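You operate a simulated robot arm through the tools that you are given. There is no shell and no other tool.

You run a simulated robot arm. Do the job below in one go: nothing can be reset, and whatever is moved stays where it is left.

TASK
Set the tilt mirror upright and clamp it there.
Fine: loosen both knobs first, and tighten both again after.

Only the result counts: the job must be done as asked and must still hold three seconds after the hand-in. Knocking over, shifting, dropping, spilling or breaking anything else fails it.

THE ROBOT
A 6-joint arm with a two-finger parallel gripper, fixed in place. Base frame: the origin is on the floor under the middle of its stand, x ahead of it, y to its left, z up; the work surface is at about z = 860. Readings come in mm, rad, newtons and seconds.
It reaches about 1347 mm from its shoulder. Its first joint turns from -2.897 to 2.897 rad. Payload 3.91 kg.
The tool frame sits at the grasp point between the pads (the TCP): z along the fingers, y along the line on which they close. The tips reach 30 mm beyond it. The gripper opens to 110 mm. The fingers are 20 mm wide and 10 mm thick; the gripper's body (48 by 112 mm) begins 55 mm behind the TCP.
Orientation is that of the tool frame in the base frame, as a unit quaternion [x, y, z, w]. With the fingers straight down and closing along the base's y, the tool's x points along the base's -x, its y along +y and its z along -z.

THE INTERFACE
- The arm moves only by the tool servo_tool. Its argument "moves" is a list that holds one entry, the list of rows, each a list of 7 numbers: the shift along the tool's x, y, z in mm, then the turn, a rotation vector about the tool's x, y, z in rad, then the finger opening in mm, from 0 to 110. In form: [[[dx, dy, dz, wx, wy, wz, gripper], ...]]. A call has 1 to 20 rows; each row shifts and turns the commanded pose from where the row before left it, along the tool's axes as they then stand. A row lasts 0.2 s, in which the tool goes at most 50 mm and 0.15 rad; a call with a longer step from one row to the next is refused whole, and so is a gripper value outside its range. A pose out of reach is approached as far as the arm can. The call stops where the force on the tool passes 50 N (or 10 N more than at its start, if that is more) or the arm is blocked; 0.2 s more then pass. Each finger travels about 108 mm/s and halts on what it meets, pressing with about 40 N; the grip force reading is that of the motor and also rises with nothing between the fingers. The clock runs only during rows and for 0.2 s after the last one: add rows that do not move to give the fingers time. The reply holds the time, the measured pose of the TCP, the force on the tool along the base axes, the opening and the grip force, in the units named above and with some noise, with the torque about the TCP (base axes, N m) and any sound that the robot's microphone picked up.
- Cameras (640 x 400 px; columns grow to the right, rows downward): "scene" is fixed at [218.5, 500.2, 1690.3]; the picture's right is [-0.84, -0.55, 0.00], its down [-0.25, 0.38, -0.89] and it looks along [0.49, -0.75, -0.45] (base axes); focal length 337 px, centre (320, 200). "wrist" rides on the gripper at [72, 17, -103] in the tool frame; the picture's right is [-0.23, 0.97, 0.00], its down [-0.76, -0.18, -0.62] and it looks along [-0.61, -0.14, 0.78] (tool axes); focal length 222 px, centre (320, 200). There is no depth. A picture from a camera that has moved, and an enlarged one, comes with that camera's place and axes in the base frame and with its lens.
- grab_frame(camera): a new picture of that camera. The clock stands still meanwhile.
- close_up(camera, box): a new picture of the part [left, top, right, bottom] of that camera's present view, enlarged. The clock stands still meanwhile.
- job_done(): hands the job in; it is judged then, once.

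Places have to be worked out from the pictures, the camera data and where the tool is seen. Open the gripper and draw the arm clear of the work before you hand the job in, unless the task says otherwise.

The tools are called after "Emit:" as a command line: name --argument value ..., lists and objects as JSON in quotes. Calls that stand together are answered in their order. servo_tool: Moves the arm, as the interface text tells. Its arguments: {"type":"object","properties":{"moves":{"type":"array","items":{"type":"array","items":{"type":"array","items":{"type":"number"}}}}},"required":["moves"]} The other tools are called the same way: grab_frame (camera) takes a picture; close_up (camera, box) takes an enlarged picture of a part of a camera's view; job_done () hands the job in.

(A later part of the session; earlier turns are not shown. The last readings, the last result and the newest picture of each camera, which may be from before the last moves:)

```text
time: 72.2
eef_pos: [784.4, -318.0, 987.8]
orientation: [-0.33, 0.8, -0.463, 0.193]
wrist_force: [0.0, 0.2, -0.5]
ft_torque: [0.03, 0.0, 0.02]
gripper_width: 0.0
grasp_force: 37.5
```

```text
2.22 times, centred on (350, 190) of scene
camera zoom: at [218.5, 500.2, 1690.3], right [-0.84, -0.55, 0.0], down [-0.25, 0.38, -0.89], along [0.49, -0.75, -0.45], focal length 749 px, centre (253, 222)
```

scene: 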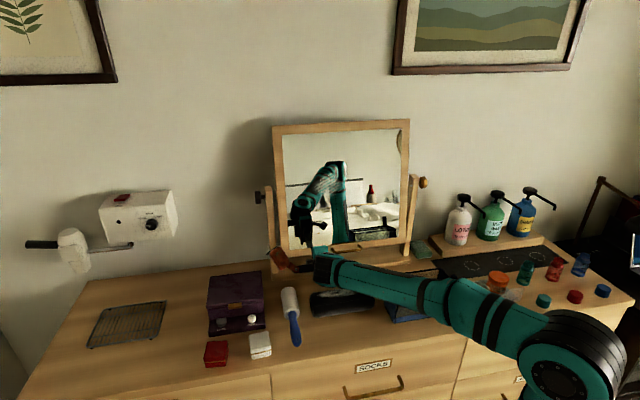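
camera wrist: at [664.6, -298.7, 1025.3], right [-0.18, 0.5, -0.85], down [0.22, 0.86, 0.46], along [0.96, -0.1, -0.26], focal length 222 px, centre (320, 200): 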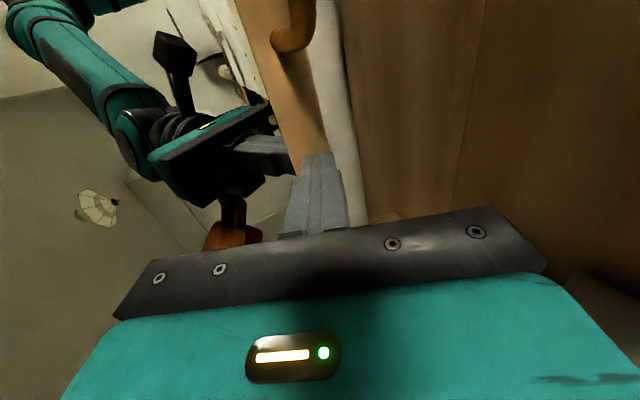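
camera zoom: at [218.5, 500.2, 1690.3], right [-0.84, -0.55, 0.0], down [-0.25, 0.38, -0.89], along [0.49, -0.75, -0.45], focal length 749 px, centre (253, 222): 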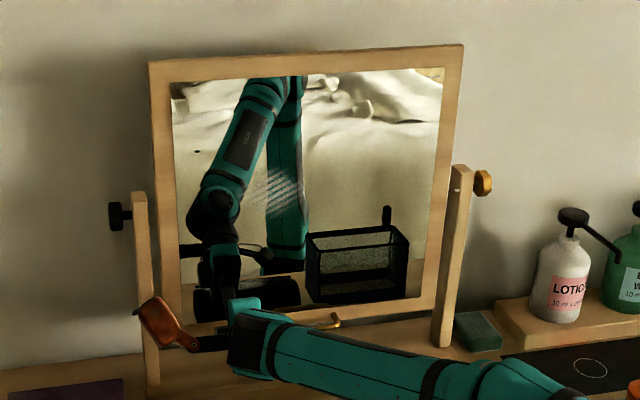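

Almost no force; the reflection now nearly matches a vertical mirror. I'll push the last 4.5 mm gently to TCP n≈784.

Emit:
servo_tool --moves '[[[0, -0.5, 0.866, 0, 0, 0, 0], [0, -0.5, 0.866, 0, 0, 0, 0], [0, -0.5, 0.866, 0, 0, 0, 0], [0, -0.5, 0.866, 0, 0, 0, 0], [0, 0, 0, 0, 0, 0, 0], [0, 0, 0, 0, 0, 0, 0]]]'

Emit:
servo_tool --moves '[[[0, 0, 0, 0, 0, 0, 0]]]'

Emit:
servo_tool --moves '[[[0, 0, 0, 0, 0, 0, 0]]]'

Emit:
close_up --camera "wrist" --box '[210, 80, 410, 220]'

```text
time: 73.6
eef_pos: [786.9, -320.1, 987.7]
orientation: [-0.33, 0.8, -0.463, 0.193]
wrist_force: [-0.5, -0.1, 0.4]
ft_torque: [0.02, 0.0, -0.02]
gripper_width: 0.1
grasp_force: 38.0
```

```text
time: 74.0
eef_pos: [787.6, -320.0, 987.8]
orientation: [-0.33, 0.799, -0.464, 0.193]
wrist_force: [-0.1, -0.3, -0.1]
ft_torque: [0.0, -0.02, -0.01]
gripper_width: 0.0
grasp_force: 38.2
```

```text
time: 74.4
eef_pos: [787.3, -320.3, 986.6]
orientation: [-0.33, 0.8, -0.463, 0.192]
wrist_force: [0.8, 0.4, 0.1]
ft_torque: [0.03, 0.0, -0.02]
gripper_width: 0.1
grasp_force: 37.8
```

```text
2.86 times, centred on (310, 150) of wrist
camera zoom: at [666.7, -301.5, 1025.1], right [-0.18, 0.5, -0.84], down [0.22, 0.86, 0.46], along [0.96, -0.1, -0.26], focal length 635 px, centre (349, 343)
```

zoom: 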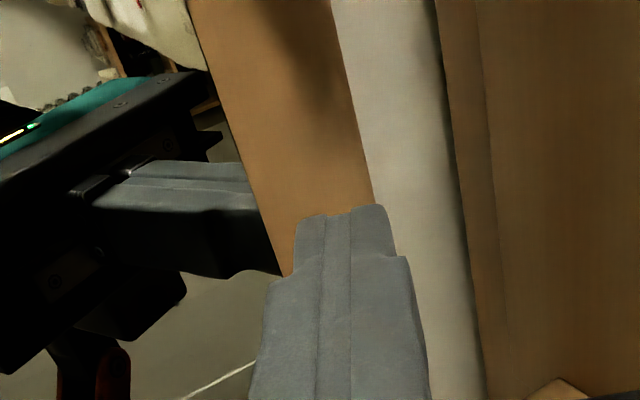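

TCP n ≈ 783.1, within about 1 mm of the upright reference (about 0.2°). I'll withdraw straight back from the rail and check the mirror's attitude in the pictures.

Emit:
servo_tool --moves '[[[0, -0.3, 0.5, 0, 0, 0, 0], [0, 0, 0, 0, 0, 0, 0], [0, 2.5, -4.3, 0, 0, 0, 0], [0, 10, -17.3, 0, 0, 0, 0], [0, 20, -34.6, 0, 0, 0, 0], [0, 20, -34.6, 0, 0, 0, 0], [0, 0, 0, 0, 0, 0, 0]]]'

Emit:
grab_frame --camera "scene"

Emit:
close_up --camera "scene" --box '[240, 100, 460, 280]'

Emit:
grab_frame --camera "wrist"

```text
time: 76.0
eef_pos: [712.7, -244.6, 985.1]
orientation: [-0.329, 0.799, -0.464, 0.193]
wrist_force: [0.3, -0.7, -0.9]
ft_torque: [-0.01, -0.02, 0.03]
gripper_width: 0.0
grasp_force: 37.8
```

```text
taken
```

scene: 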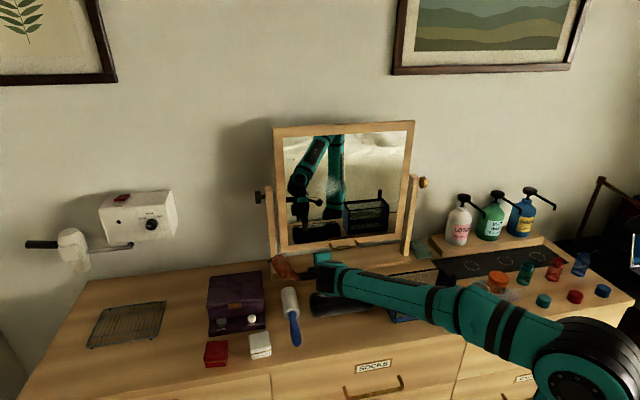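

```text
2.22 times, centred on (350, 190) of scene
camera zoom: at [218.5, 500.2, 1690.3], right [-0.84, -0.55, 0.0], down [-0.25, 0.38, -0.89], along [0.49, -0.75, -0.45], focal length 749 px, centre (253, 222)
```

zoom: 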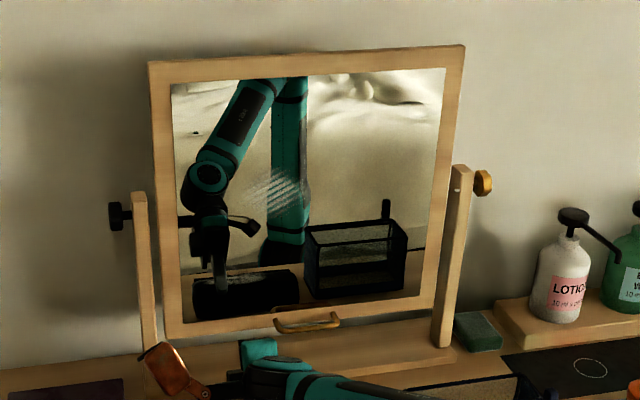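

```text
taken
camera wrist: at [591.0, -225.1, 1022.9], right [-0.18, 0.5, -0.84], down [0.22, 0.86, 0.47], along [0.96, -0.1, -0.26], focal length 222 px, centre (320, 200)
```

wrist: 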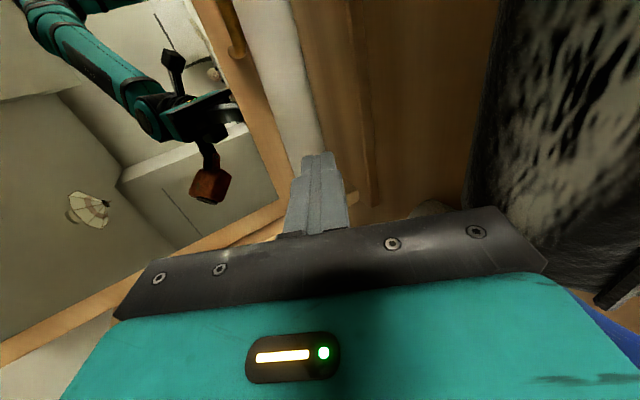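

The frame corners in the scene match a vertical frame (n≈815, z 959–1421) within a pixel. Now I'll raise the tool, open to 75 mm and go to a standoff in front of the left knob at -35° pitch.

Emit:
servo_tool --moves '[[[0, -37, -21.3, 0, 0, 0, 0], [0, -37, -21.3, 0, 0, 0, 20], [0, -37, -21.3, 0, 0, 0, 40], [0, -37, -21.3, 0, 0, 0, 60], [0, -37, -21.3, 0, 0, 0, 75], [0, -37, -21.3, 0, 0, 0, 75], [-35.2, -7.3, 12.7, 0, 0, 0, 75], [-35.2, -7.3, 12.7, 0, 0, 0, 75], [-35.2, -7.3, 12.7, 0, 0, 0, 75], [-35.2, -7.3, 12.7, 0, 0, 0, 75], [-35.2, -7.3, 12.7, 0, 0, 0, 75], [0, 0, 0, -0.0873, 0, 0, 75], [0, 0, 0, 0, 0, 0, 75]]]'

Emit:
grab_frame --camera "wrist"

Emit:
close_up --camera "scene" --box '[330, 180, 470, 330]'

```text
time: 78.8
eef_pos: [890.1, -176.1, 1242.4]
orientation: [-0.338, 0.819, -0.428, 0.178]
wrist_force: [0.6, 0.1, -0.7]
ft_torque: [0.0, 0.02, 0.02]
gripper_width: 75.2
grasp_force: 0.1
```

```text
taken
camera wrist: at [770.9, -158.7, 1288.8], right [-0.23, 0.55, -0.8], down [0.25, 0.83, 0.5], along [0.94, -0.08, -0.33], focal length 222 px, centre (320, 200)
```

wrist: 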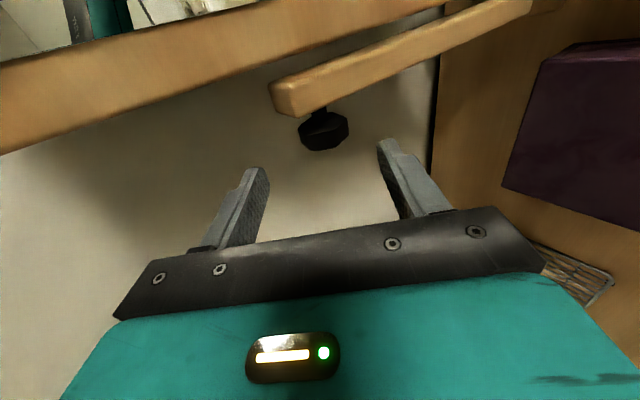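

```text
2.67 times, centred on (400, 255) of scene
camera zoom: at [218.5, 500.2, 1690.3], right [-0.84, -0.55, 0.0], down [-0.25, 0.38, -0.89], along [0.49, -0.75, -0.45], focal length 899 px, centre (107, 53)
```

zoom: 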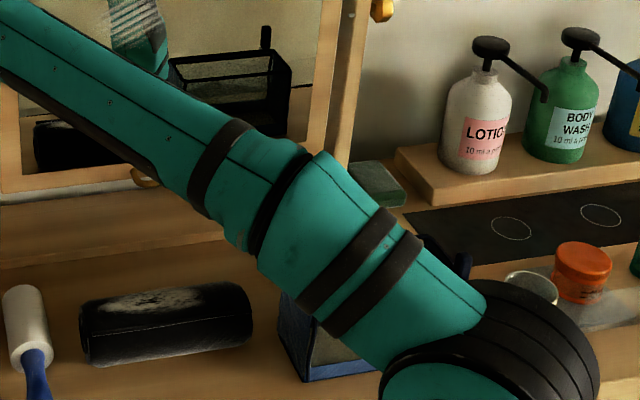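

The knob appears where predicted (about 88 mm ahead). I'll advance around it, close the fingers and check.

Emit:
servo_tool --moves '[[[-0.6, 0.9, 29, 0, 0, 0, 75], [-0.6, 0.9, 29, 0, 0, 0, 75], [-0.7, 1, 29.6, 0, 0, 0, 75], [0, 0, 0, 0, 0, 0, 60], [0, 0, 0, 0, 0, 0, 46], [0, 0, 0, 0, 0, 0, 34], [0, 0, 0, 0, 0, 0, 34], [0, 0, 0, 0, 0, 0, 34]]]'

Emit:
close_up --camera "wrist" --box '[220, 120, 440, 260]'

```text
time: 80.6
eef_pos: [939.7, -222.8, 1191.3]
orientation: [-0.338, 0.818, -0.429, 0.178]
wrist_force: [18.1, -6.7, 20.5]
ft_torque: [-0.1, 0.07, 0.25]
gripper_width: 41.6
grasp_force: 45.2
```

```text
2.86 times, centred on (330, 190) of wrist
camera zoom: at [822.1, -206.4, 1236.4], right [-0.23, 0.55, -0.8], down [0.25, 0.83, 0.5], along [0.94, -0.08, -0.33], focal length 635 px, centre (291, 229)
```

zoom: 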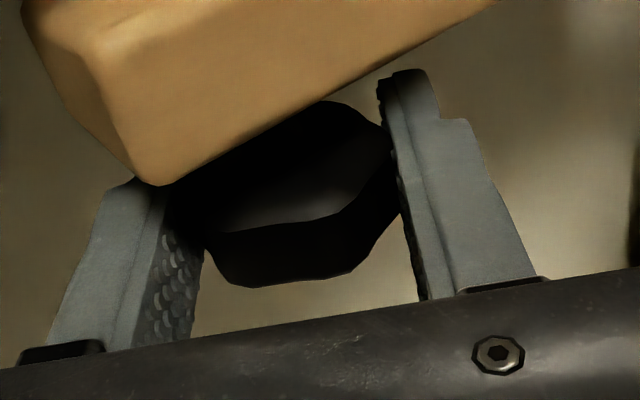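

Gripped (41.6 mm), with a 27 N centring load; I'll relieve it by 1 mm in -y and start tightening (pitching up) in small steps.

Emit:
servo_tool --moves '[[[0.2, -1, 0, 0, 0, 0, 34], [0, 0, 0, 0.1, 0, 0, 34], [0, 0, 0, 0.1, 0, 0, 34], [0, 0, 0, 0, 0, 0, 34]]]'

```text
time: 81.6
eef_pos: [939.7, -223.5, 1191.2]
orientation: [-0.319, 0.773, -0.508, 0.209]
wrist_force: [-13.8, 8.0, -9.3]
ft_torque: [-0.45, 0.44, -0.49]
gripper_width: 41.2
grasp_force: 45.4
```

Moderate 18 N load, no torque about the knob axis. Continuing the tightening turn.

Emit:
servo_tool --moves '[[[0, 0.2, -0.3, 0.1, 0, 0, 34], [0, 0, 0, 0.1, 0, 0, 34], [0, 0, 0, 0.1, 0, 0, 34], [0, 0, 0, 0.1, 0, 0, 34], [0, 0, 0, 0, 0, 0, 34]]]'

Emit:
close_up --camera "wrist" --box '[220, 120, 440, 260]'

```text
time: 82.8
eef_pos: [941.4, -223.9, 1189.7]
orientation: [-0.27, 0.656, -0.651, 0.27]
wrist_force: [-22.4, 11.4, -31.3]
ft_torque: [0.23, -0.14, 0.54]
gripper_width: 41.3
grasp_force: 45.1
```

```text
2.86 times, centred on (330, 190) of wrist
camera zoom: at [816.6, -199.9, 1174.8], right [0.16, 0.17, -0.97], down [0.1, 0.98, 0.18], along [0.98, -0.13, 0.14], focal length 635 px, centre (291, 229)
```

zoom: 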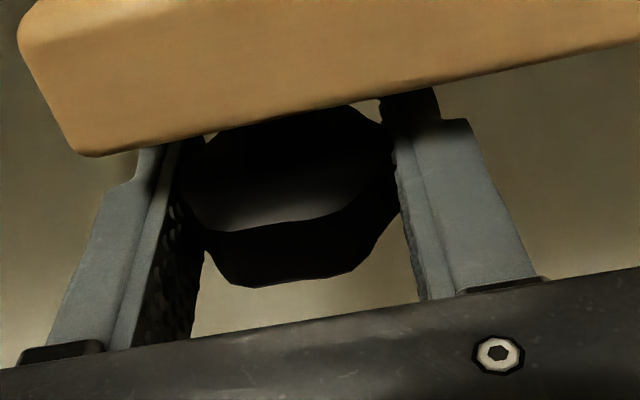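

Load grew to 40 N, so I'll correct (+0.9 y, -0.7 z) and check before continuing.

Emit:
servo_tool --moves '[[[0, 0.9, -0.7, 0, 0, 0, 34], [0, 0, 0, 0, 0, 0, 34]]]'

```text
time: 83.4
eef_pos: [939.9, -222.2, 1191.1]
orientation: [-0.27, 0.655, -0.651, 0.27]
wrist_force: [-5.6, 7.1, -23.0]
ft_torque: [0.37, -0.33, 0.75]
gripper_width: 41.4
grasp_force: 44.9
```

Still 23 N along y; another 0.8 mm there, then continue the turn by 0.3 rad.

Emit:
servo_tool --moves '[[[0, 0.9, -0.2, 0, 0, 0, 34], [0, 0, 0, 0.1, 0, 0, 34], [0, 0, 0, 0.1, 0, 0, 34], [0, 0, 0, 0.1, 0, 0, 34], [0, 0, 0, 0, 0, 0, 34]]]'

```text
time: 84.6
eef_pos: [941.7, -223.7, 1189.6]
orientation: [0.227, -0.551, 0.742, -0.307]
wrist_force: [24.9, -0.5, -1.2]
ft_torque: [0.03, -0.06, 0.34]
gripper_width: 41.3
grasp_force: 44.8
```

Pitch is +17°, load 25 N outward. I'll ease that (−0.5 x, +0.5 z) while finishing the stroke to +30°.

Emit:
servo_tool --moves '[[[-0.5, 0, 0.5, 0.08, 0, 0, 34], [0, 0, 0, 0.08, 0, 0, 34], [0, 0, 0, 0.07, 0, 0, 34], [0, 0, 0, 0, 0, 0, 34]]]'

Emit:
close_up --camera "wrist" --box '[220, 120, 440, 260]'

Emit:
close_up --camera "scene" --box '[240, 100, 460, 280]'

```text
time: 85.6
eef_pos: [941.4, -223.0, 1189.9]
orientation: [0.189, -0.462, 0.801, -0.331]
wrist_force: [29.1, -5.3, 10.4]
ft_torque: [0.1, -0.09, -0.19]
gripper_width: 41.3
grasp_force: 45.4
```

```text
2.86 times, centred on (330, 190) of wrist
camera zoom: at [832.6, -215.5, 1124.0], right [0.51, -0.18, -0.84], down [0.1, 0.98, -0.16], along [0.86, 0.0, 0.51], focal length 635 px, centre (291, 229)
```

zoom: 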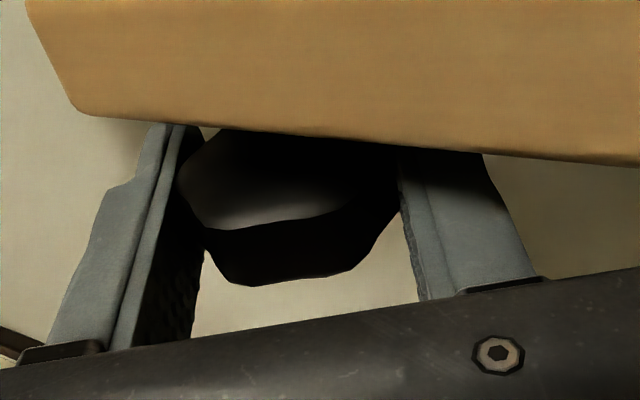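

```text
2.22 times, centred on (350, 190) of scene
camera zoom: at [218.5, 500.2, 1690.3], right [-0.84, -0.55, 0.0], down [-0.25, 0.38, -0.89], along [0.49, -0.75, -0.45], focal length 749 px, centre (253, 222)
```

zoom: 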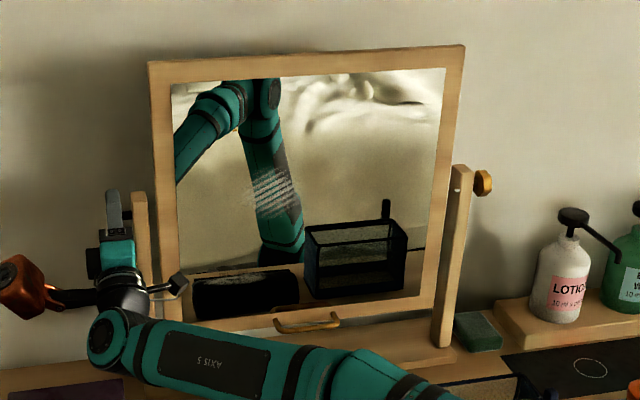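

The mirror's reflection is unchanged and the knob has turned 65°. I'll open, swing back to -30°, and re-grip for the rest.

Emit:
servo_tool --moves '[[[0, 0, 0, 0, 0, 0, 68], [0, 0, 0, 0, 0, 0, 68], [-0.5, 0, 0.7, -0.1496, 0, 0, 68], [0, 0, 0, -0.1496, 0, 0, 68], [0, 0, 0, -0.1496, 0, 0, 68], [0, 0, 0, -0.1496, 0, 0, 68], [0, 0, 0, -0.1496, 0, 0, 68], [0, 0, 0, -0.1496, 0, 0, 68], [0, 0, 0, -0.1496, 0, 0, 68], [0, 0, 0, 0, 0, 0, 50], [0, 0, 0, 0, 0, 0, 34], [0, 0, 0, 0, 0, 0, 34], [0, 0, 0, 0, 0, 0, 34]]]'

Emit:
close_up --camera "wrist" --box '[220, 120, 440, 260]'

```text
time: 88.4
eef_pos: [940.2, -222.9, 1190.2]
orientation: [-0.33, 0.8, -0.462, 0.191]
wrist_force: [-1.1, 0.7, -1.6]
ft_torque: [-0.1, 0.08, 0.17]
gripper_width: 41.6
grasp_force: 44.8
```

```text
2.86 times, centred on (330, 190) of wrist
camera zoom: at [820.4, -203.6, 1228.5], right [-0.18, 0.51, -0.84], down [0.22, 0.86, 0.47], along [0.96, -0.1, -0.27], focal length 635 px, centre (291, 229)
```

zoom: 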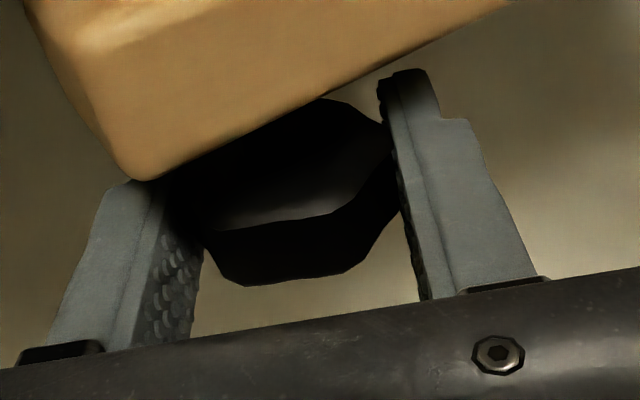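

Re-gripped with negligible load. Turning on: 0.3 rad first.

Emit:
servo_tool --moves '[[[0, 0, 0, 0.1, 0, 0, 34], [0, 0, 0, 0.1, 0, 0, 34], [0, 0, 0, 0.1, 0, 0, 34], [0, 0, 0, 0, 0, 0, 34]]]'

Emit:
close_up --camera "wrist" --box '[220, 120, 440, 260]'

```text
time: 89.4
eef_pos: [940.5, -222.7, 1191.0]
orientation: [-0.298, 0.722, -0.576, 0.239]
wrist_force: [-9.3, 4.8, -6.2]
ft_torque: [-0.04, 0.07, -0.26]
gripper_width: 41.6
grasp_force: 45.2
```

```text
2.86 times, centred on (330, 190) of wrist
camera zoom: at [815.8, -198.7, 1197.5], right [0.01, 0.31, -0.95], down [0.14, 0.94, 0.31], along [0.99, -0.13, -0.03], focal length 635 px, centre (291, 229)
```

zoom: 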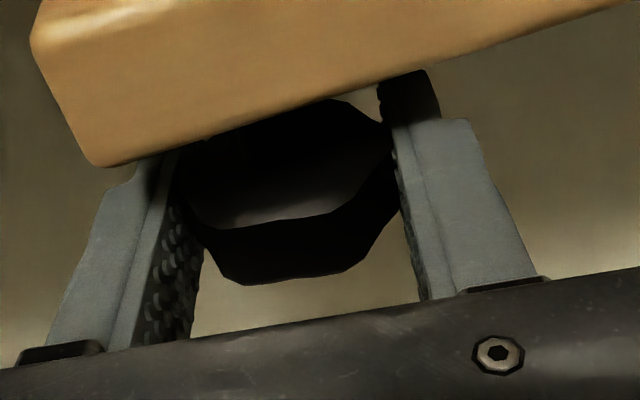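

No slip and no torque yet (about 82° total). Continuing 0.2 rad.

Emit:
servo_tool --moves '[[[0, 0, 0, 0.1, 0, 0, 34], [0, 0, 0, 0.1, 0, 0, 34], [0, 0, 0, 0, 0, 0, 34]]]'

Emit:
close_up --camera "wrist" --box '[220, 120, 440, 260]'

```text
time: 90.2
eef_pos: [941.2, -222.8, 1189.4]
orientation: [-0.273, 0.661, -0.646, 0.267]
wrist_force: [-21.7, 10.1, -15.9]
ft_torque: [0.03, -0.02, -0.1]
gripper_width: 41.5
grasp_force: 45.5
```

```text
2.86 times, centred on (330, 190) of wrist
camera zoom: at [816.5, -199.2, 1176.4], right [0.15, 0.18, -0.97], down [0.1, 0.98, 0.19], along [0.98, -0.13, 0.12], focal length 635 px, centre (291, 229)
```

zoom: 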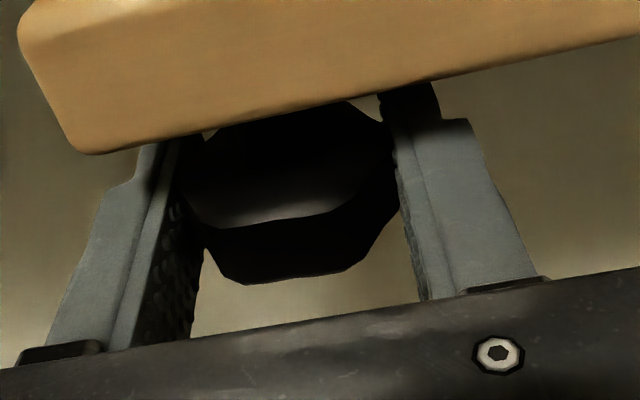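

The knob is back near its original angle (flat facing the room) with no end torque yet. I'll relieve the 29 N load slightly and keep turning until it resists.

Emit:
servo_tool --moves '[[[0, 0.5, -0.7, 0, 0, 0, 34], [0, 0, 0, 0.1, 0, 0, 34], [0, 0, 0, 0, 0, 0, 34]]]'

```text
time: 91.0
eef_pos: [940.5, -222.7, 1189.8]
orientation: [0.259, -0.628, 0.678, -0.281]
wrist_force: [5.4, -0.1, 2.3]
ft_torque: [0.22, 0.48, 0.14]
gripper_width: 41.7
grasp_force: 45.5
```

A resisting torque of about 0.5 N·m has appeared: the tight end is being reached. A small extra 0.08 rad to seat it.

Emit:
servo_tool --moves '[[[0, 0, 0, 0.04, 0, 0, 34], [0, 0, 0, 0.04, 0, 0, 34], [0, 0, 0, 0, 0, 0, 34]]]'

Emit:
close_up --camera "wrist" --box '[220, 120, 440, 260]'

Emit:
close_up --camera "scene" --box '[240, 100, 460, 280]'

```text
time: 91.8
eef_pos: [940.6, -222.4, 1188.9]
orientation: [0.248, -0.601, 0.702, -0.291]
wrist_force: [2.6, 1.1, -3.1]
ft_torque: [0.48, 0.33, 0.47]
gripper_width: 41.3
grasp_force: 45.0
```

```text
2.86 times, centred on (330, 190) of wrist
camera zoom: at [819.3, -201.9, 1157.8], right [0.27, 0.05, -0.96], down [0.09, 0.99, 0.08], along [0.96, -0.1, 0.26], focal length 635 px, centre (291, 229)
```

zoom: 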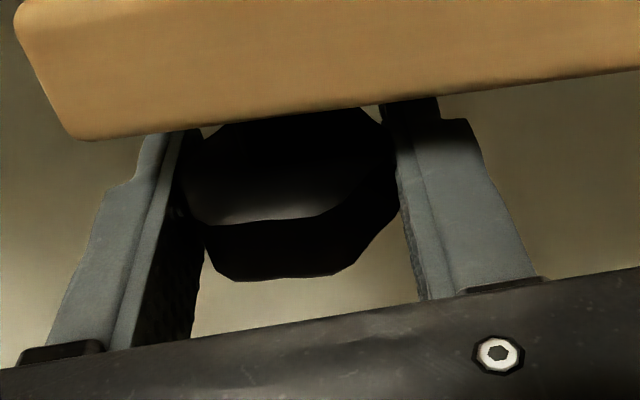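

```text
2.22 times, centred on (350, 190) of scene
camera zoom: at [218.5, 500.2, 1690.3], right [-0.84, -0.55, 0.0], down [-0.25, 0.38, -0.89], along [0.49, -0.75, -0.45], focal length 749 px, centre (253, 222)
```

zoom: 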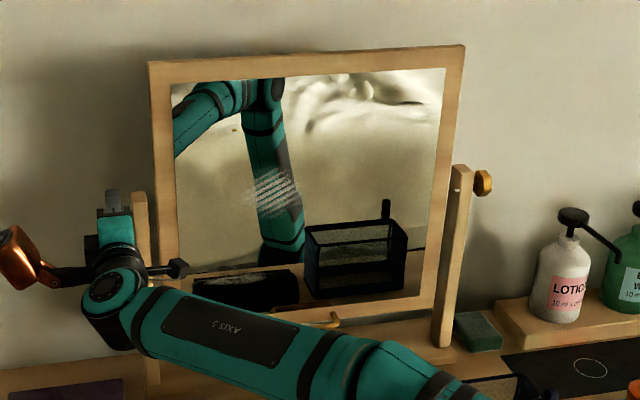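

The left knob is at its tight stop (about 0.6 N·m, slight pad slip) and the mirror's reflection hasn't moved. I'll release, back off along the fingers and level the tool to inspect the frame edge against the post.

Emit:
servo_tool --moves '[[[0, 0, 0, 0, 0, 0, 70], [0, 0, 0, 0, 0, 0, 80], [0, 0, 0, 0, 0, 0, 80], [0, 0, -35, 0, 0, 0, 80], [0, 0, -40, 0, 0, 0, 80], [0, 0, 0, -0.115, 0, 0, 80], [0, 0, 0, -0.115, 0, 0, 80], [0, 0, 0, 0, 0, 0, 80]]]'

Emit:
grab_frame --camera "wrist"

Emit:
close_up --camera "wrist" --box '[0, 0, 640, 200]'

```text
time: 93.6
eef_pos: [889.2, -170.8, 1176.8]
orientation: [-0.279, 0.678, -0.628, 0.26]
wrist_force: [0.1, 0.4, -0.2]
ft_torque: [0.01, -0.02, 0.0]
gripper_width: 79.9
grasp_force: 0.0
```

```text
taken
camera wrist: at [764.1, -146.5, 1169.1], right [0.11, 0.21, -0.97], down [0.11, 0.97, 0.22], along [0.99, -0.13, 0.08], focal length 222 px, centre (320, 200)
```

wrist: 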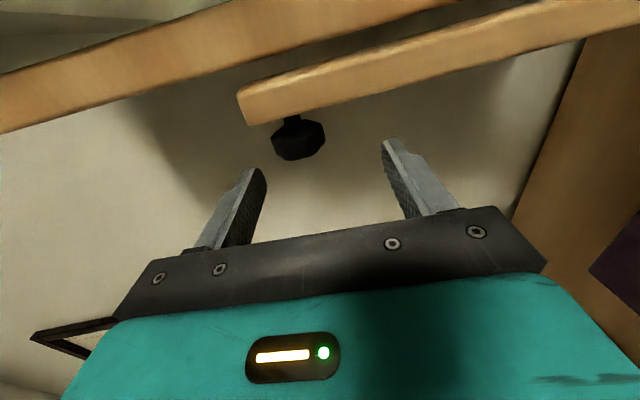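

```text
1.00 times, centred on (320, 100) of wrist (not enlarged: the box is as wide or as high as the picture)
camera zoom: at [764.1, -146.5, 1169.1], right [0.11, 0.21, -0.97], down [0.11, 0.97, 0.22], along [0.99, -0.13, 0.08], focal length 222 px, centre (320, 300)
```

zoom: 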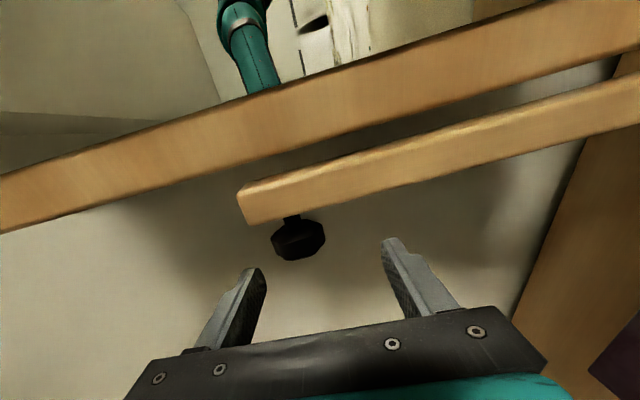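

The front view is insensitive to tilt, but the reflection is very sensitive: I'll measure where the dresser's front edge appears in the mirror against where a vertical mirror would put it.

Emit:
close_up --camera "scene" --box '[275, 190, 355, 260]'

Emit:
close_up --camera "scene" --box '[350, 190, 430, 260]'

Emit:
close_up --camera "scene" --box '[220, 330, 340, 400]'

Emit:
close_up --camera "scene" --box '[500, 260, 640, 360]'

```text
5.71 times, centred on (315, 225) of scene
camera zoom: at [218.5, 500.2, 1690.3], right [-0.84, -0.55, 0.0], down [-0.25, 0.38, -0.89], along [0.49, -0.75, -0.45], focal length 1927 px, centre (349, 57)
```

zoom: 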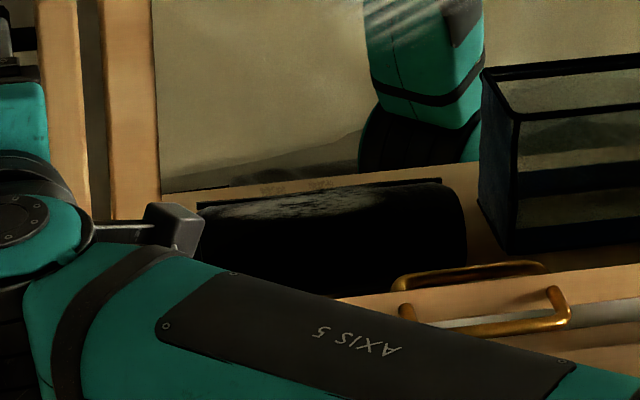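

```text
5.71 times, centred on (390, 225) of scene
camera zoom: at [218.5, 500.2, 1690.3], right [-0.84, -0.55, 0.0], down [-0.25, 0.38, -0.89], along [0.49, -0.75, -0.45], focal length 1927 px, centre (-80, 57)
```

zoom: 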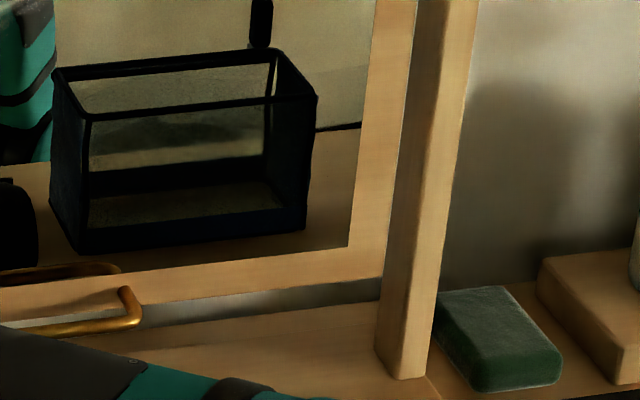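

```text
5.33 times, centred on (280, 365) of scene
camera zoom: at [218.5, 500.2, 1690.3], right [-0.84, -0.55, 0.0], down [-0.25, 0.38, -0.89], along [0.49, -0.75, -0.45], focal length 1798 px, centre (533, -680)
```

zoom: 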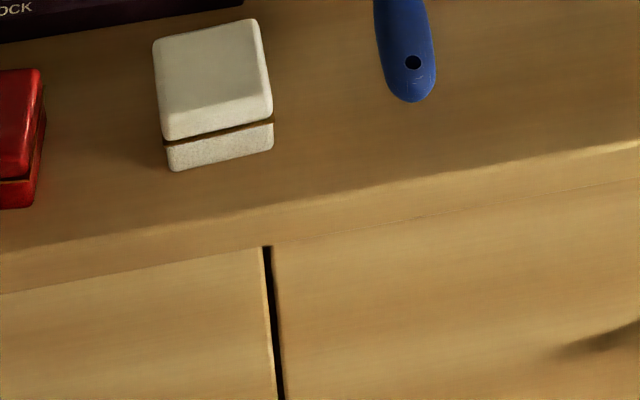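

```text
4.00 times, centred on (570, 310) of scene
camera zoom: at [218.5, 500.2, 1690.3], right [-0.84, -0.55, 0.0], down [-0.25, 0.38, -0.89], along [0.49, -0.75, -0.45], focal length 1349 px, centre (-680, -240)
```

zoom: 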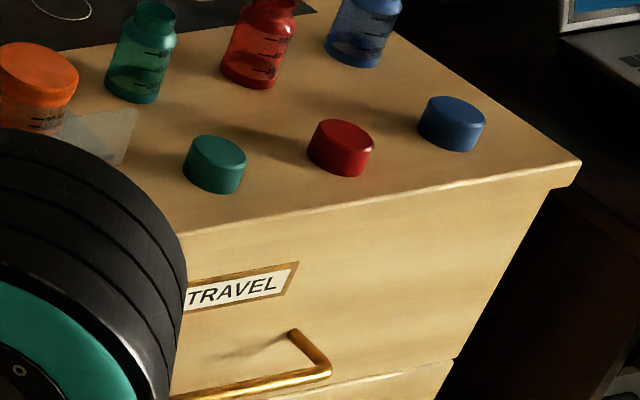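

From the reflection the mirror is within about 0.3° of vertical, agreeing with the contact measurement. Now I'll back off and travel to the right knob to tighten it.

Emit:
servo_tool --moves '[[[0, 3.7, -49.5, 0, 0, 0, 75], [0, 0, 0, -0.12, 0, 0, 75], [0, 0, 0, -0.12, 0, 0, 75], [0, 0, 0, -0.12, 0, 0, 75], [42.1, -3.76, -1.75, 0, 0, 0, 75], [42.1, -3.76, -1.75, 0, 0, 0, 75], [42.1, -3.76, -1.75, 0, 0, 0, 75], [42.1, -3.76, -1.75, 0, 0, 0, 75], [42.1, -3.76, -1.75, 0, 0, 0, 75], [42.1, -3.76, -1.75, 0, 0, 0, 75], [42.1, -3.76, -1.75, 0, 0, 0, 75], [42.1, -3.76, -1.75, 0, 0, 0, 75], [42.1, -3.76, -1.75, 0, 0, 0, 75], [42.1, -3.76, -1.75, 0, 0, 0, 75], [42.1, -3.76, -1.75, 0, 0, 0, 75], [42.1, -3.76, -1.75, 0, 0, 0, 75], [42.1, -3.76, -1.75, 0, 0, 0, 75], [42.1, -3.76, -1.75, 0, 0, 0, 75]]]'

Emit:
grab_frame --camera "wrist"

Emit:
grab_frame --camera "scene"

```text
time: 97.4
eef_pos: [434.3, -550.0, 1237.3]
orientation: [-0.322, 0.779, -0.497, 0.206]
wrist_force: [-0.7, 0.4, 0.2]
ft_torque: [0.0, 0.03, 0.01]
gripper_width: 75.0
grasp_force: 0.1
```

```text
taken
camera wrist: at [311.9, -529.8, 1266.0], right [-0.13, 0.45, -0.88], down [0.19, 0.89, 0.42], along [0.97, -0.12, -0.2], focal length 222 px, centre (320, 200)
```

wrist: 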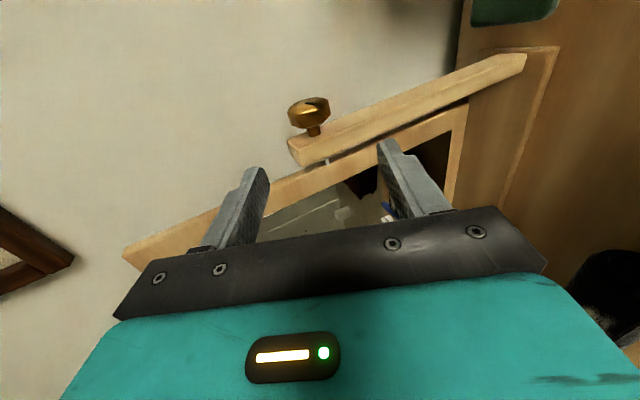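

```text
taken
```

scene: 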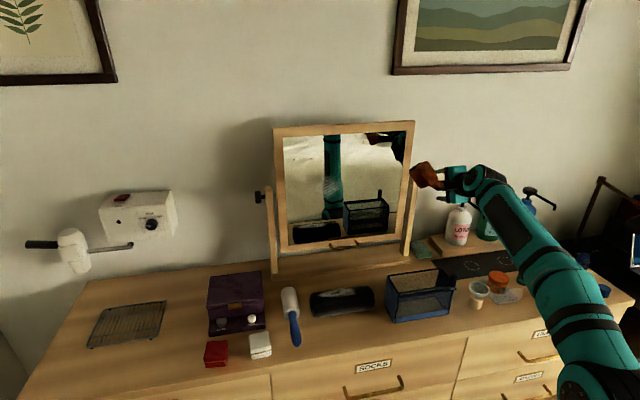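

I'll use this oblique view to compare the frame edge and the post edge as a check on verticality.

Emit:
close_up --camera "wrist" --box '[100, 130, 300, 270]'

Emit:
close_up --camera "wrist" --box '[370, 30, 570, 170]'

Emit:
close_up --camera "wrist" --box '[270, 80, 430, 190]'

```text
2.86 times, centred on (200, 200) of wrist
camera zoom: at [311.9, -529.8, 1266.0], right [-0.13, 0.45, -0.88], down [0.19, 0.89, 0.42], along [0.97, -0.12, -0.2], focal length 635 px, centre (663, 200)
```

zoom: 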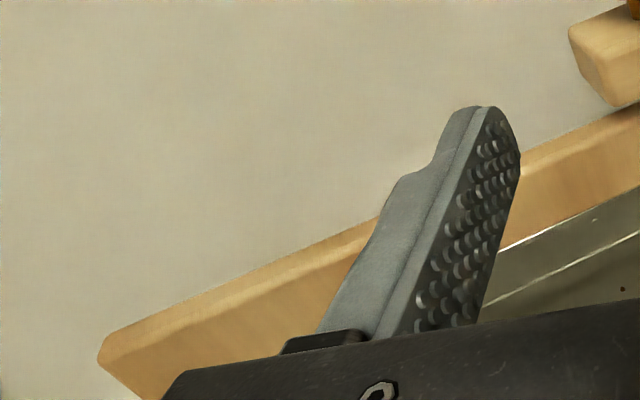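

```text
2.86 times, centred on (470, 100) of wrist
camera zoom: at [311.9, -529.8, 1266.0], right [-0.13, 0.45, -0.88], down [0.19, 0.89, 0.42], along [0.97, -0.12, -0.2], focal length 635 px, centre (-109, 486)
```

zoom: 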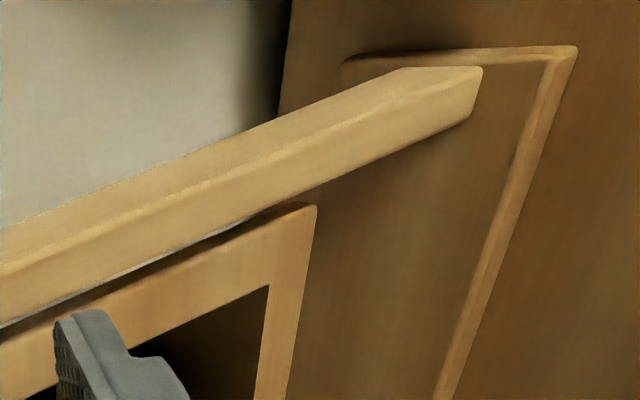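

```text
3.64 times, centred on (350, 135) of wrist
camera zoom: at [311.9, -529.8, 1266.0], right [-0.13, 0.45, -0.88], down [0.19, 0.89, 0.42], along [0.97, -0.12, -0.2], focal length 808 px, centre (211, 436)
```

zoom: 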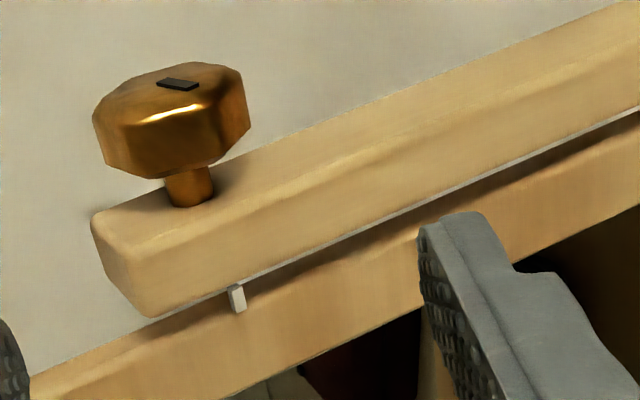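

To pin the tilt down better I'll use the wire basket, visible both directly and in the mirror; taking enlarged views of both.

Emit:
close_up --camera "scene" --box '[380, 255, 465, 330]'

Emit:
close_up --camera "scene" --box '[335, 185, 415, 255]'

Emit:
close_up --camera "scene" --box '[280, 190, 350, 255]'

Emit:
close_up --camera "scene" --box '[300, 275, 390, 325]'

```text
5.33 times, centred on (422, 292) of scene
camera zoom: at [218.5, 500.2, 1690.3], right [-0.84, -0.55, 0.0], down [-0.25, 0.38, -0.89], along [0.49, -0.75, -0.45], focal length 1798 px, centre (-227, -293)
```

zoom: 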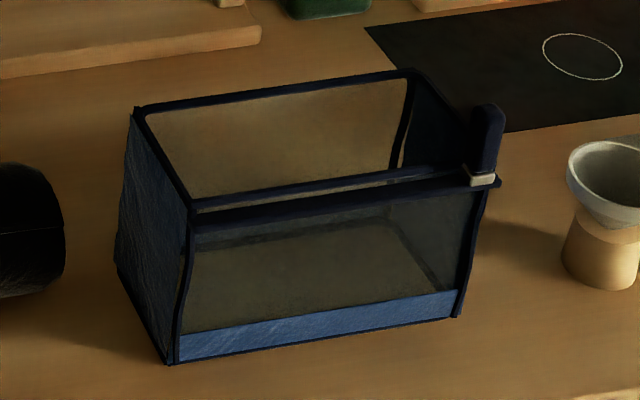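

```text
5.71 times, centred on (375, 220) of scene
camera zoom: at [218.5, 500.2, 1690.3], right [-0.84, -0.55, 0.0], down [-0.25, 0.38, -0.89], along [0.49, -0.75, -0.45], focal length 1927 px, centre (6, 86)
```

zoom: 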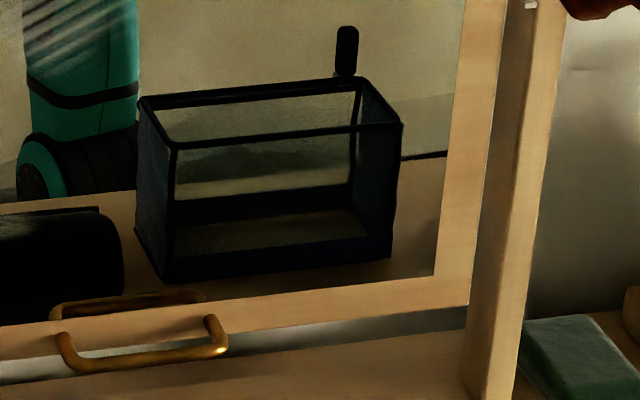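

```text
6.15 times, centred on (315, 222) of scene
camera zoom: at [218.5, 500.2, 1690.3], right [-0.84, -0.55, 0.0], down [-0.25, 0.38, -0.89], along [0.49, -0.75, -0.45], focal length 2075 px, centre (351, 62)
```

zoom: 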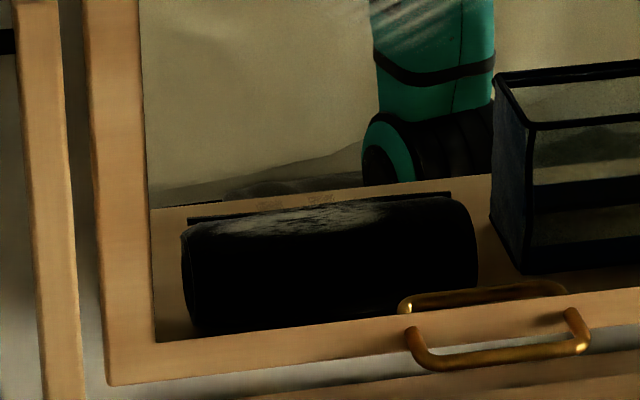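

```text
7.11 times, centred on (345, 300) of scene
camera zoom: at [218.5, 500.2, 1690.3], right [-0.84, -0.55, 0.0], down [-0.25, 0.38, -0.89], along [0.49, -0.75, -0.45], focal length 2398 px, centre (142, -511)
```

zoom: 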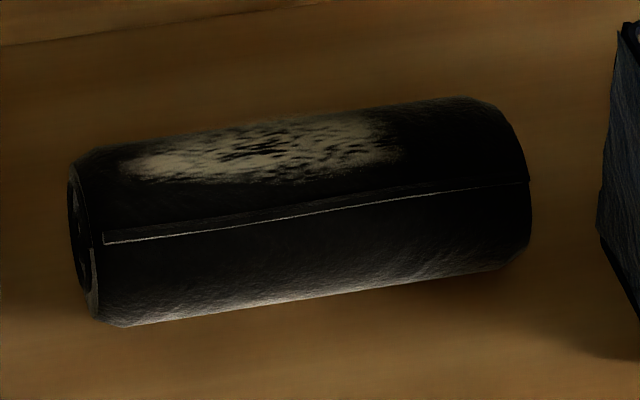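

Basket and dresser reflections both indicate the mirror is within about half a degree of vertical, which is good. Now I'll pitch to -12° and line up for the right knob.

Emit:
servo_tool --moves '[[[0, 0, 0, 0.1125, 0, 0, 75], [0, 0, 0, 0.1125, 0, 0, 75], [0.6, 19.6, 4.2, 0, 0, 0, 75], [0, 0, 35, 0, 0, 0, 75], [0, 0, 0, 0, 0, 0, 75]]]'

Emit:
close_up --camera "wrist" --box '[240, 60, 440, 200]'

```text
time: 98.6
eef_pos: [460.1, -574.7, 1209.4]
orientation: [-0.297, 0.718, -0.581, 0.242]
wrist_force: [-0.2, -0.8, -0.2]
ft_torque: [-0.01, 0.03, 0.02]
gripper_width: 75.1
grasp_force: 0.0
```

```text
2.86 times, centred on (340, 130) of wrist
camera zoom: at [334.2, -550.6, 1215.6], right [0.02, 0.3, -0.95], down [0.13, 0.94, 0.3], along [0.99, -0.13, -0.02], focal length 635 px, centre (263, 400)
```

zoom: 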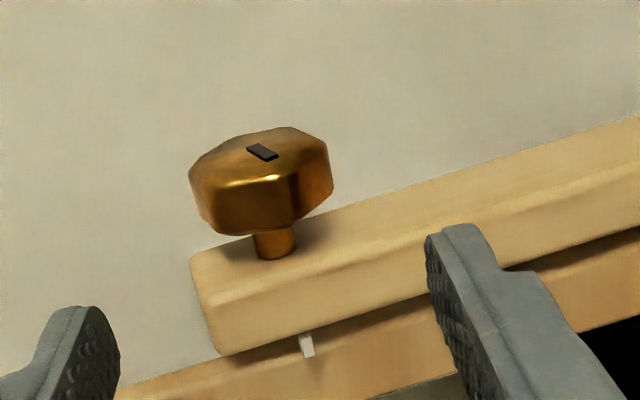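

The knob lines up as predicted, 94 mm ahead. Advancing and closing on it.

Emit:
servo_tool --moves '[[[0.5, 0, 31.4, 0, 0, 0, 75], [0.5, 0, 31.4, 0, 0, 0, 75], [0.4, 0, 31.2, 0, 0, 0, 75], [0, 0, 0, 0, 0, 0, 60], [0, 0, 0, 0, 0, 0, 46], [0, 0, 0, 0, 0, 0, 34], [0, 0, 0, 0, 0, 0, 34], [0, 0, 0, 0, 0, 0, 34]]]'

Emit:
close_up --camera "wrist" --box '[220, 110, 440, 250]'

```text
time: 100.4
eef_pos: [525.6, -640.9, 1190.8]
orientation: [-0.295, 0.719, -0.582, 0.241]
wrist_force: [2.4, -0.4, 0.1]
ft_torque: [0.01, -0.01, -0.02]
gripper_width: 41.2
grasp_force: 45.1
```

```text
2.86 times, centred on (330, 180) of wrist
camera zoom: at [399.2, -617.4, 1195.6], right [0.02, 0.3, -0.95], down [0.13, 0.94, 0.3], along [0.99, -0.13, -0.02], focal length 635 px, centre (291, 257)
```

zoom: 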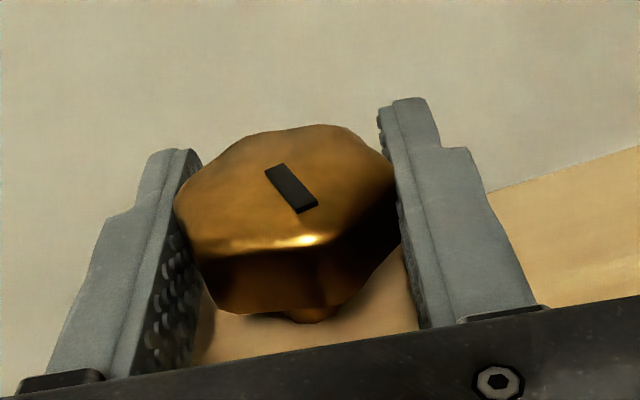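

Perfectly centred grip. I'll tighten by pitching down (−x) 0.3 rad first.

Emit:
servo_tool --moves '[[[0, 0, 0, -0.1, 0, 0, 34], [0, 0, 0, -0.1, 0, 0, 34], [0, 0, 0, -0.1, 0, 0, 34], [0, 0, 0, 0, 0, 0, 34]]]'

```text
time: 101.4
eef_pos: [524.2, -640.6, 1190.5]
orientation: [-0.329, 0.797, -0.468, 0.194]
wrist_force: [9.9, -13.7, 15.0]
ft_torque: [-0.14, 0.15, -0.49]
gripper_width: 41.4
grasp_force: 44.5
```

Load 22 N mostly along -y; I'll shift -0.5 mm there and continue 0.25 rad.

Emit:
servo_tool --moves '[[[0, -0.5, 0.1, -0.09, 0, 0, 34], [0, 0, 0, -0.09, 0, 0, 34], [0, 0, 0, -0.08, 0, 0, 34], [0, 0, 0, 0, 0, 0, 34]]]'

Emit:
close_up --camera "wrist" --box '[220, 110, 440, 250]'

Emit:
close_up --camera "scene" --box '[320, 100, 480, 260]'

```text
time: 102.4
eef_pos: [523.8, -641.9, 1190.0]
orientation: [-0.352, 0.851, -0.36, 0.149]
wrist_force: [11.6, -11.7, 16.1]
ft_torque: [-0.04, 0.05, -0.21]
gripper_width: 41.2
grasp_force: 45.1
```

```text
2.86 times, centred on (330, 180) of wrist
camera zoom: at [411.5, -630.4, 1250.7], right [-0.32, 0.64, -0.7], down [0.31, 0.77, 0.56], along [0.9, -0.04, -0.44], focal length 635 px, centre (291, 257)
```

zoom: 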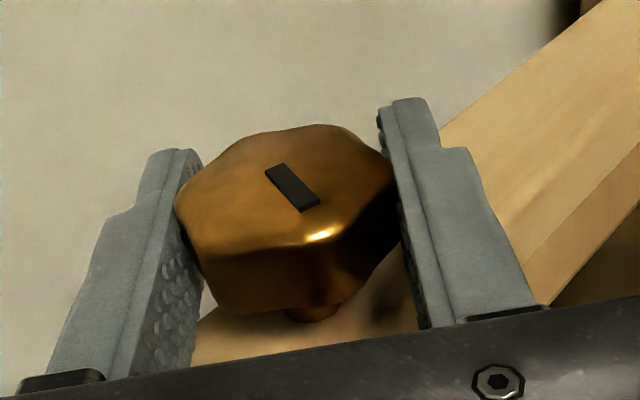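

```text
2.50 times, centred on (400, 180) of scene
camera zoom: at [218.5, 500.2, 1690.3], right [-0.84, -0.55, 0.0], down [-0.25, 0.38, -0.89], along [0.49, -0.75, -0.45], focal length 843 px, centre (120, 250)
```

zoom: 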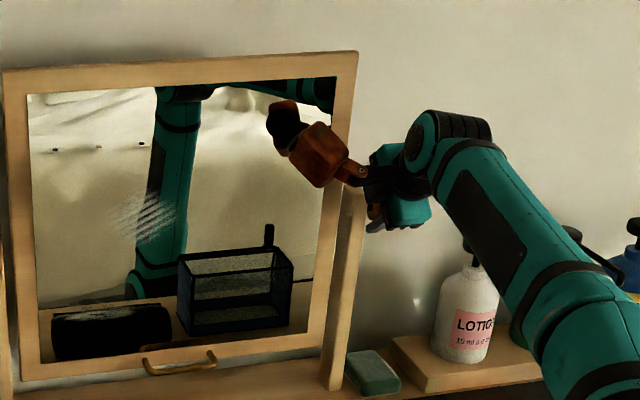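

The knob follows without slip (32° so far), and the orange block is still clear of the glass. Opening, swinging back to -12° and re-gripping.

Emit:
servo_tool --moves '[[[0, 0, 0, 0, 0, 0, 68], [0, 0, 0, 0, 0, 0, 68], [0, -0.5, 0.2, 0.112, 0, 0, 68], [0, 0, 0, 0.112, 0, 0, 68], [0, 0, 0, 0.112, 0, 0, 68], [0, 0, 0, 0.112, 0, 0, 68], [0, 0, 0, 0.112, 0, 0, 68], [0, 0, 0, 0, 0, 0, 50], [0, 0, 0, 0, 0, 0, 34], [0, 0, 0, 0, 0, 0, 34], [0, 0, 0, 0, 0, 0, 34]]]'

Emit:
close_up --camera "wrist" --box '[220, 110, 440, 250]'

```text
time: 104.8
eef_pos: [523.2, -642.4, 1190.1]
orientation: [-0.295, 0.719, -0.581, 0.242]
wrist_force: [-1.6, -0.9, -1.2]
ft_torque: [-0.18, 0.13, -1.15]
gripper_width: 41.1
grasp_force: 45.3
```

```text
2.86 times, centred on (330, 180) of wrist
camera zoom: at [398.6, -618.2, 1195.5], right [0.02, 0.3, -0.95], down [0.14, 0.94, 0.3], along [0.99, -0.13, -0.02], focal length 635 px, centre (291, 257)
```

zoom: 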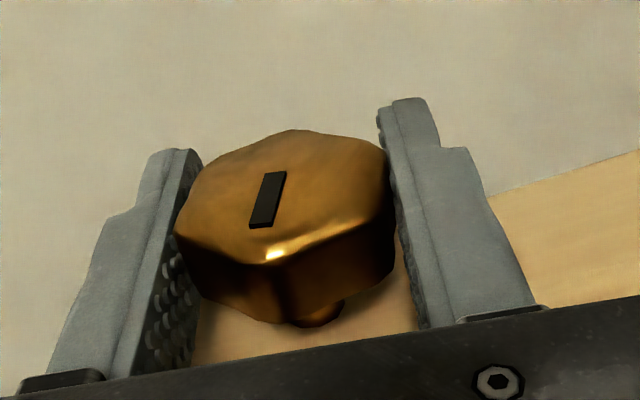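

Re-gripped; the slot shows the progress. Turning another 0.3 rad.

Emit:
servo_tool --moves '[[[0, 0, 0, -0.1, 0, 0, 34], [0, 0, 0, -0.1, 0, 0, 34], [0, 0, 0, -0.1, 0, 0, 34], [0, 0, 0, 0, 0, 0, 34]]]'

```text
time: 105.8
eef_pos: [524.3, -642.2, 1190.4]
orientation: [-0.329, 0.797, -0.467, 0.194]
wrist_force: [0.6, -5.7, -5.0]
ft_torque: [-0.12, 0.12, -0.41]
gripper_width: 41.1
grasp_force: 44.8
```

Loads are tiny; finishing this stroke to about -44°.

Emit:
servo_tool --moves '[[[0, 0, 0, -0.09, 0, 0, 34], [0, 0, 0, -0.09, 0, 0, 34], [0, 0, 0, -0.08, 0, 0, 34], [0, 0, 0, 0, 0, 0, 34]]]'

Emit:
close_up --camera "wrist" --box '[220, 110, 440, 250]'

```text
time: 106.8
eef_pos: [524.5, -642.6, 1189.9]
orientation: [-0.352, 0.852, -0.359, 0.149]
wrist_force: [-9.0, 1.0, -16.2]
ft_torque: [-0.41, 0.38, -0.5]
gripper_width: 41.2
grasp_force: 44.5
```

```text
2.86 times, centred on (330, 180) of wrist
camera zoom: at [411.2, -631.6, 1250.3], right [-0.32, 0.64, -0.7], down [0.31, 0.77, 0.56], along [0.9, -0.04, -0.44], focal length 635 px, centre (291, 257)
```

zoom: 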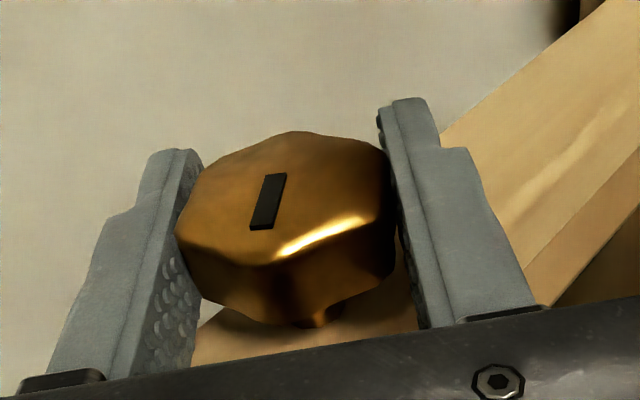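

About 64° done. Another regrip: open, swing back, close.

Emit:
servo_tool --moves '[[[0, 0, 0, 0, 0, 0, 68], [0, 0, 0, 0, 0, 0, 68], [0, 0.4, 0, 0.112, 0, 0, 68], [0, 0, 0, 0.112, 0, 0, 68], [0, 0, 0, 0.112, 0, 0, 68], [0, 0, 0, 0.112, 0, 0, 68], [0, 0, 0, 0.112, 0, 0, 68], [0, 0, 0, 0, 0, 0, 50], [0, 0, 0, 0, 0, 0, 34], [0, 0, 0, 0, 0, 0, 34], [0, 0, 0, 0, 0, 0, 34]]]'

Emit:
close_up --camera "wrist" --box '[220, 110, 440, 250]'

```text
time: 109.2
eef_pos: [524.8, -642.8, 1189.9]
orientation: [-0.296, 0.718, -0.582, 0.242]
wrist_force: [0.4, -3.0, 3.0]
ft_torque: [-0.11, 0.16, -0.85]
gripper_width: 41.4
grasp_force: 45.3
```

```text
2.86 times, centred on (330, 180) of wrist
camera zoom: at [398.9, -618.0, 1195.4], right [0.02, 0.3, -0.95], down [0.14, 0.94, 0.3], along [0.99, -0.13, -0.02], focal length 635 px, centre (291, 257)
```

zoom: 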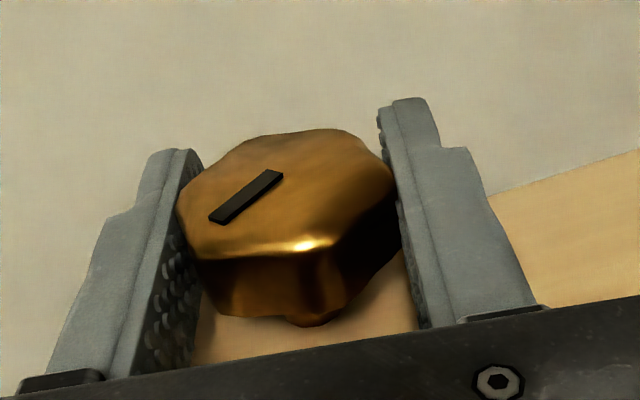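

Good grip. Turning 0.3 rad more, then checking.

Emit:
servo_tool --moves '[[[0, 0, 0, -0.1, 0, 0, 34], [0, 0, 0, -0.1, 0, 0, 34], [0, 0, 0, -0.1, 0, 0, 34], [0, 0, 0, 0, 0, 0, 34]]]'

```text
time: 110.2
eef_pos: [523.7, -642.2, 1190.0]
orientation: [-0.328, 0.798, -0.467, 0.195]
wrist_force: [-1.0, -9.2, 3.9]
ft_torque: [-0.26, 0.28, -0.63]
gripper_width: 41.2
grasp_force: 45.8
```

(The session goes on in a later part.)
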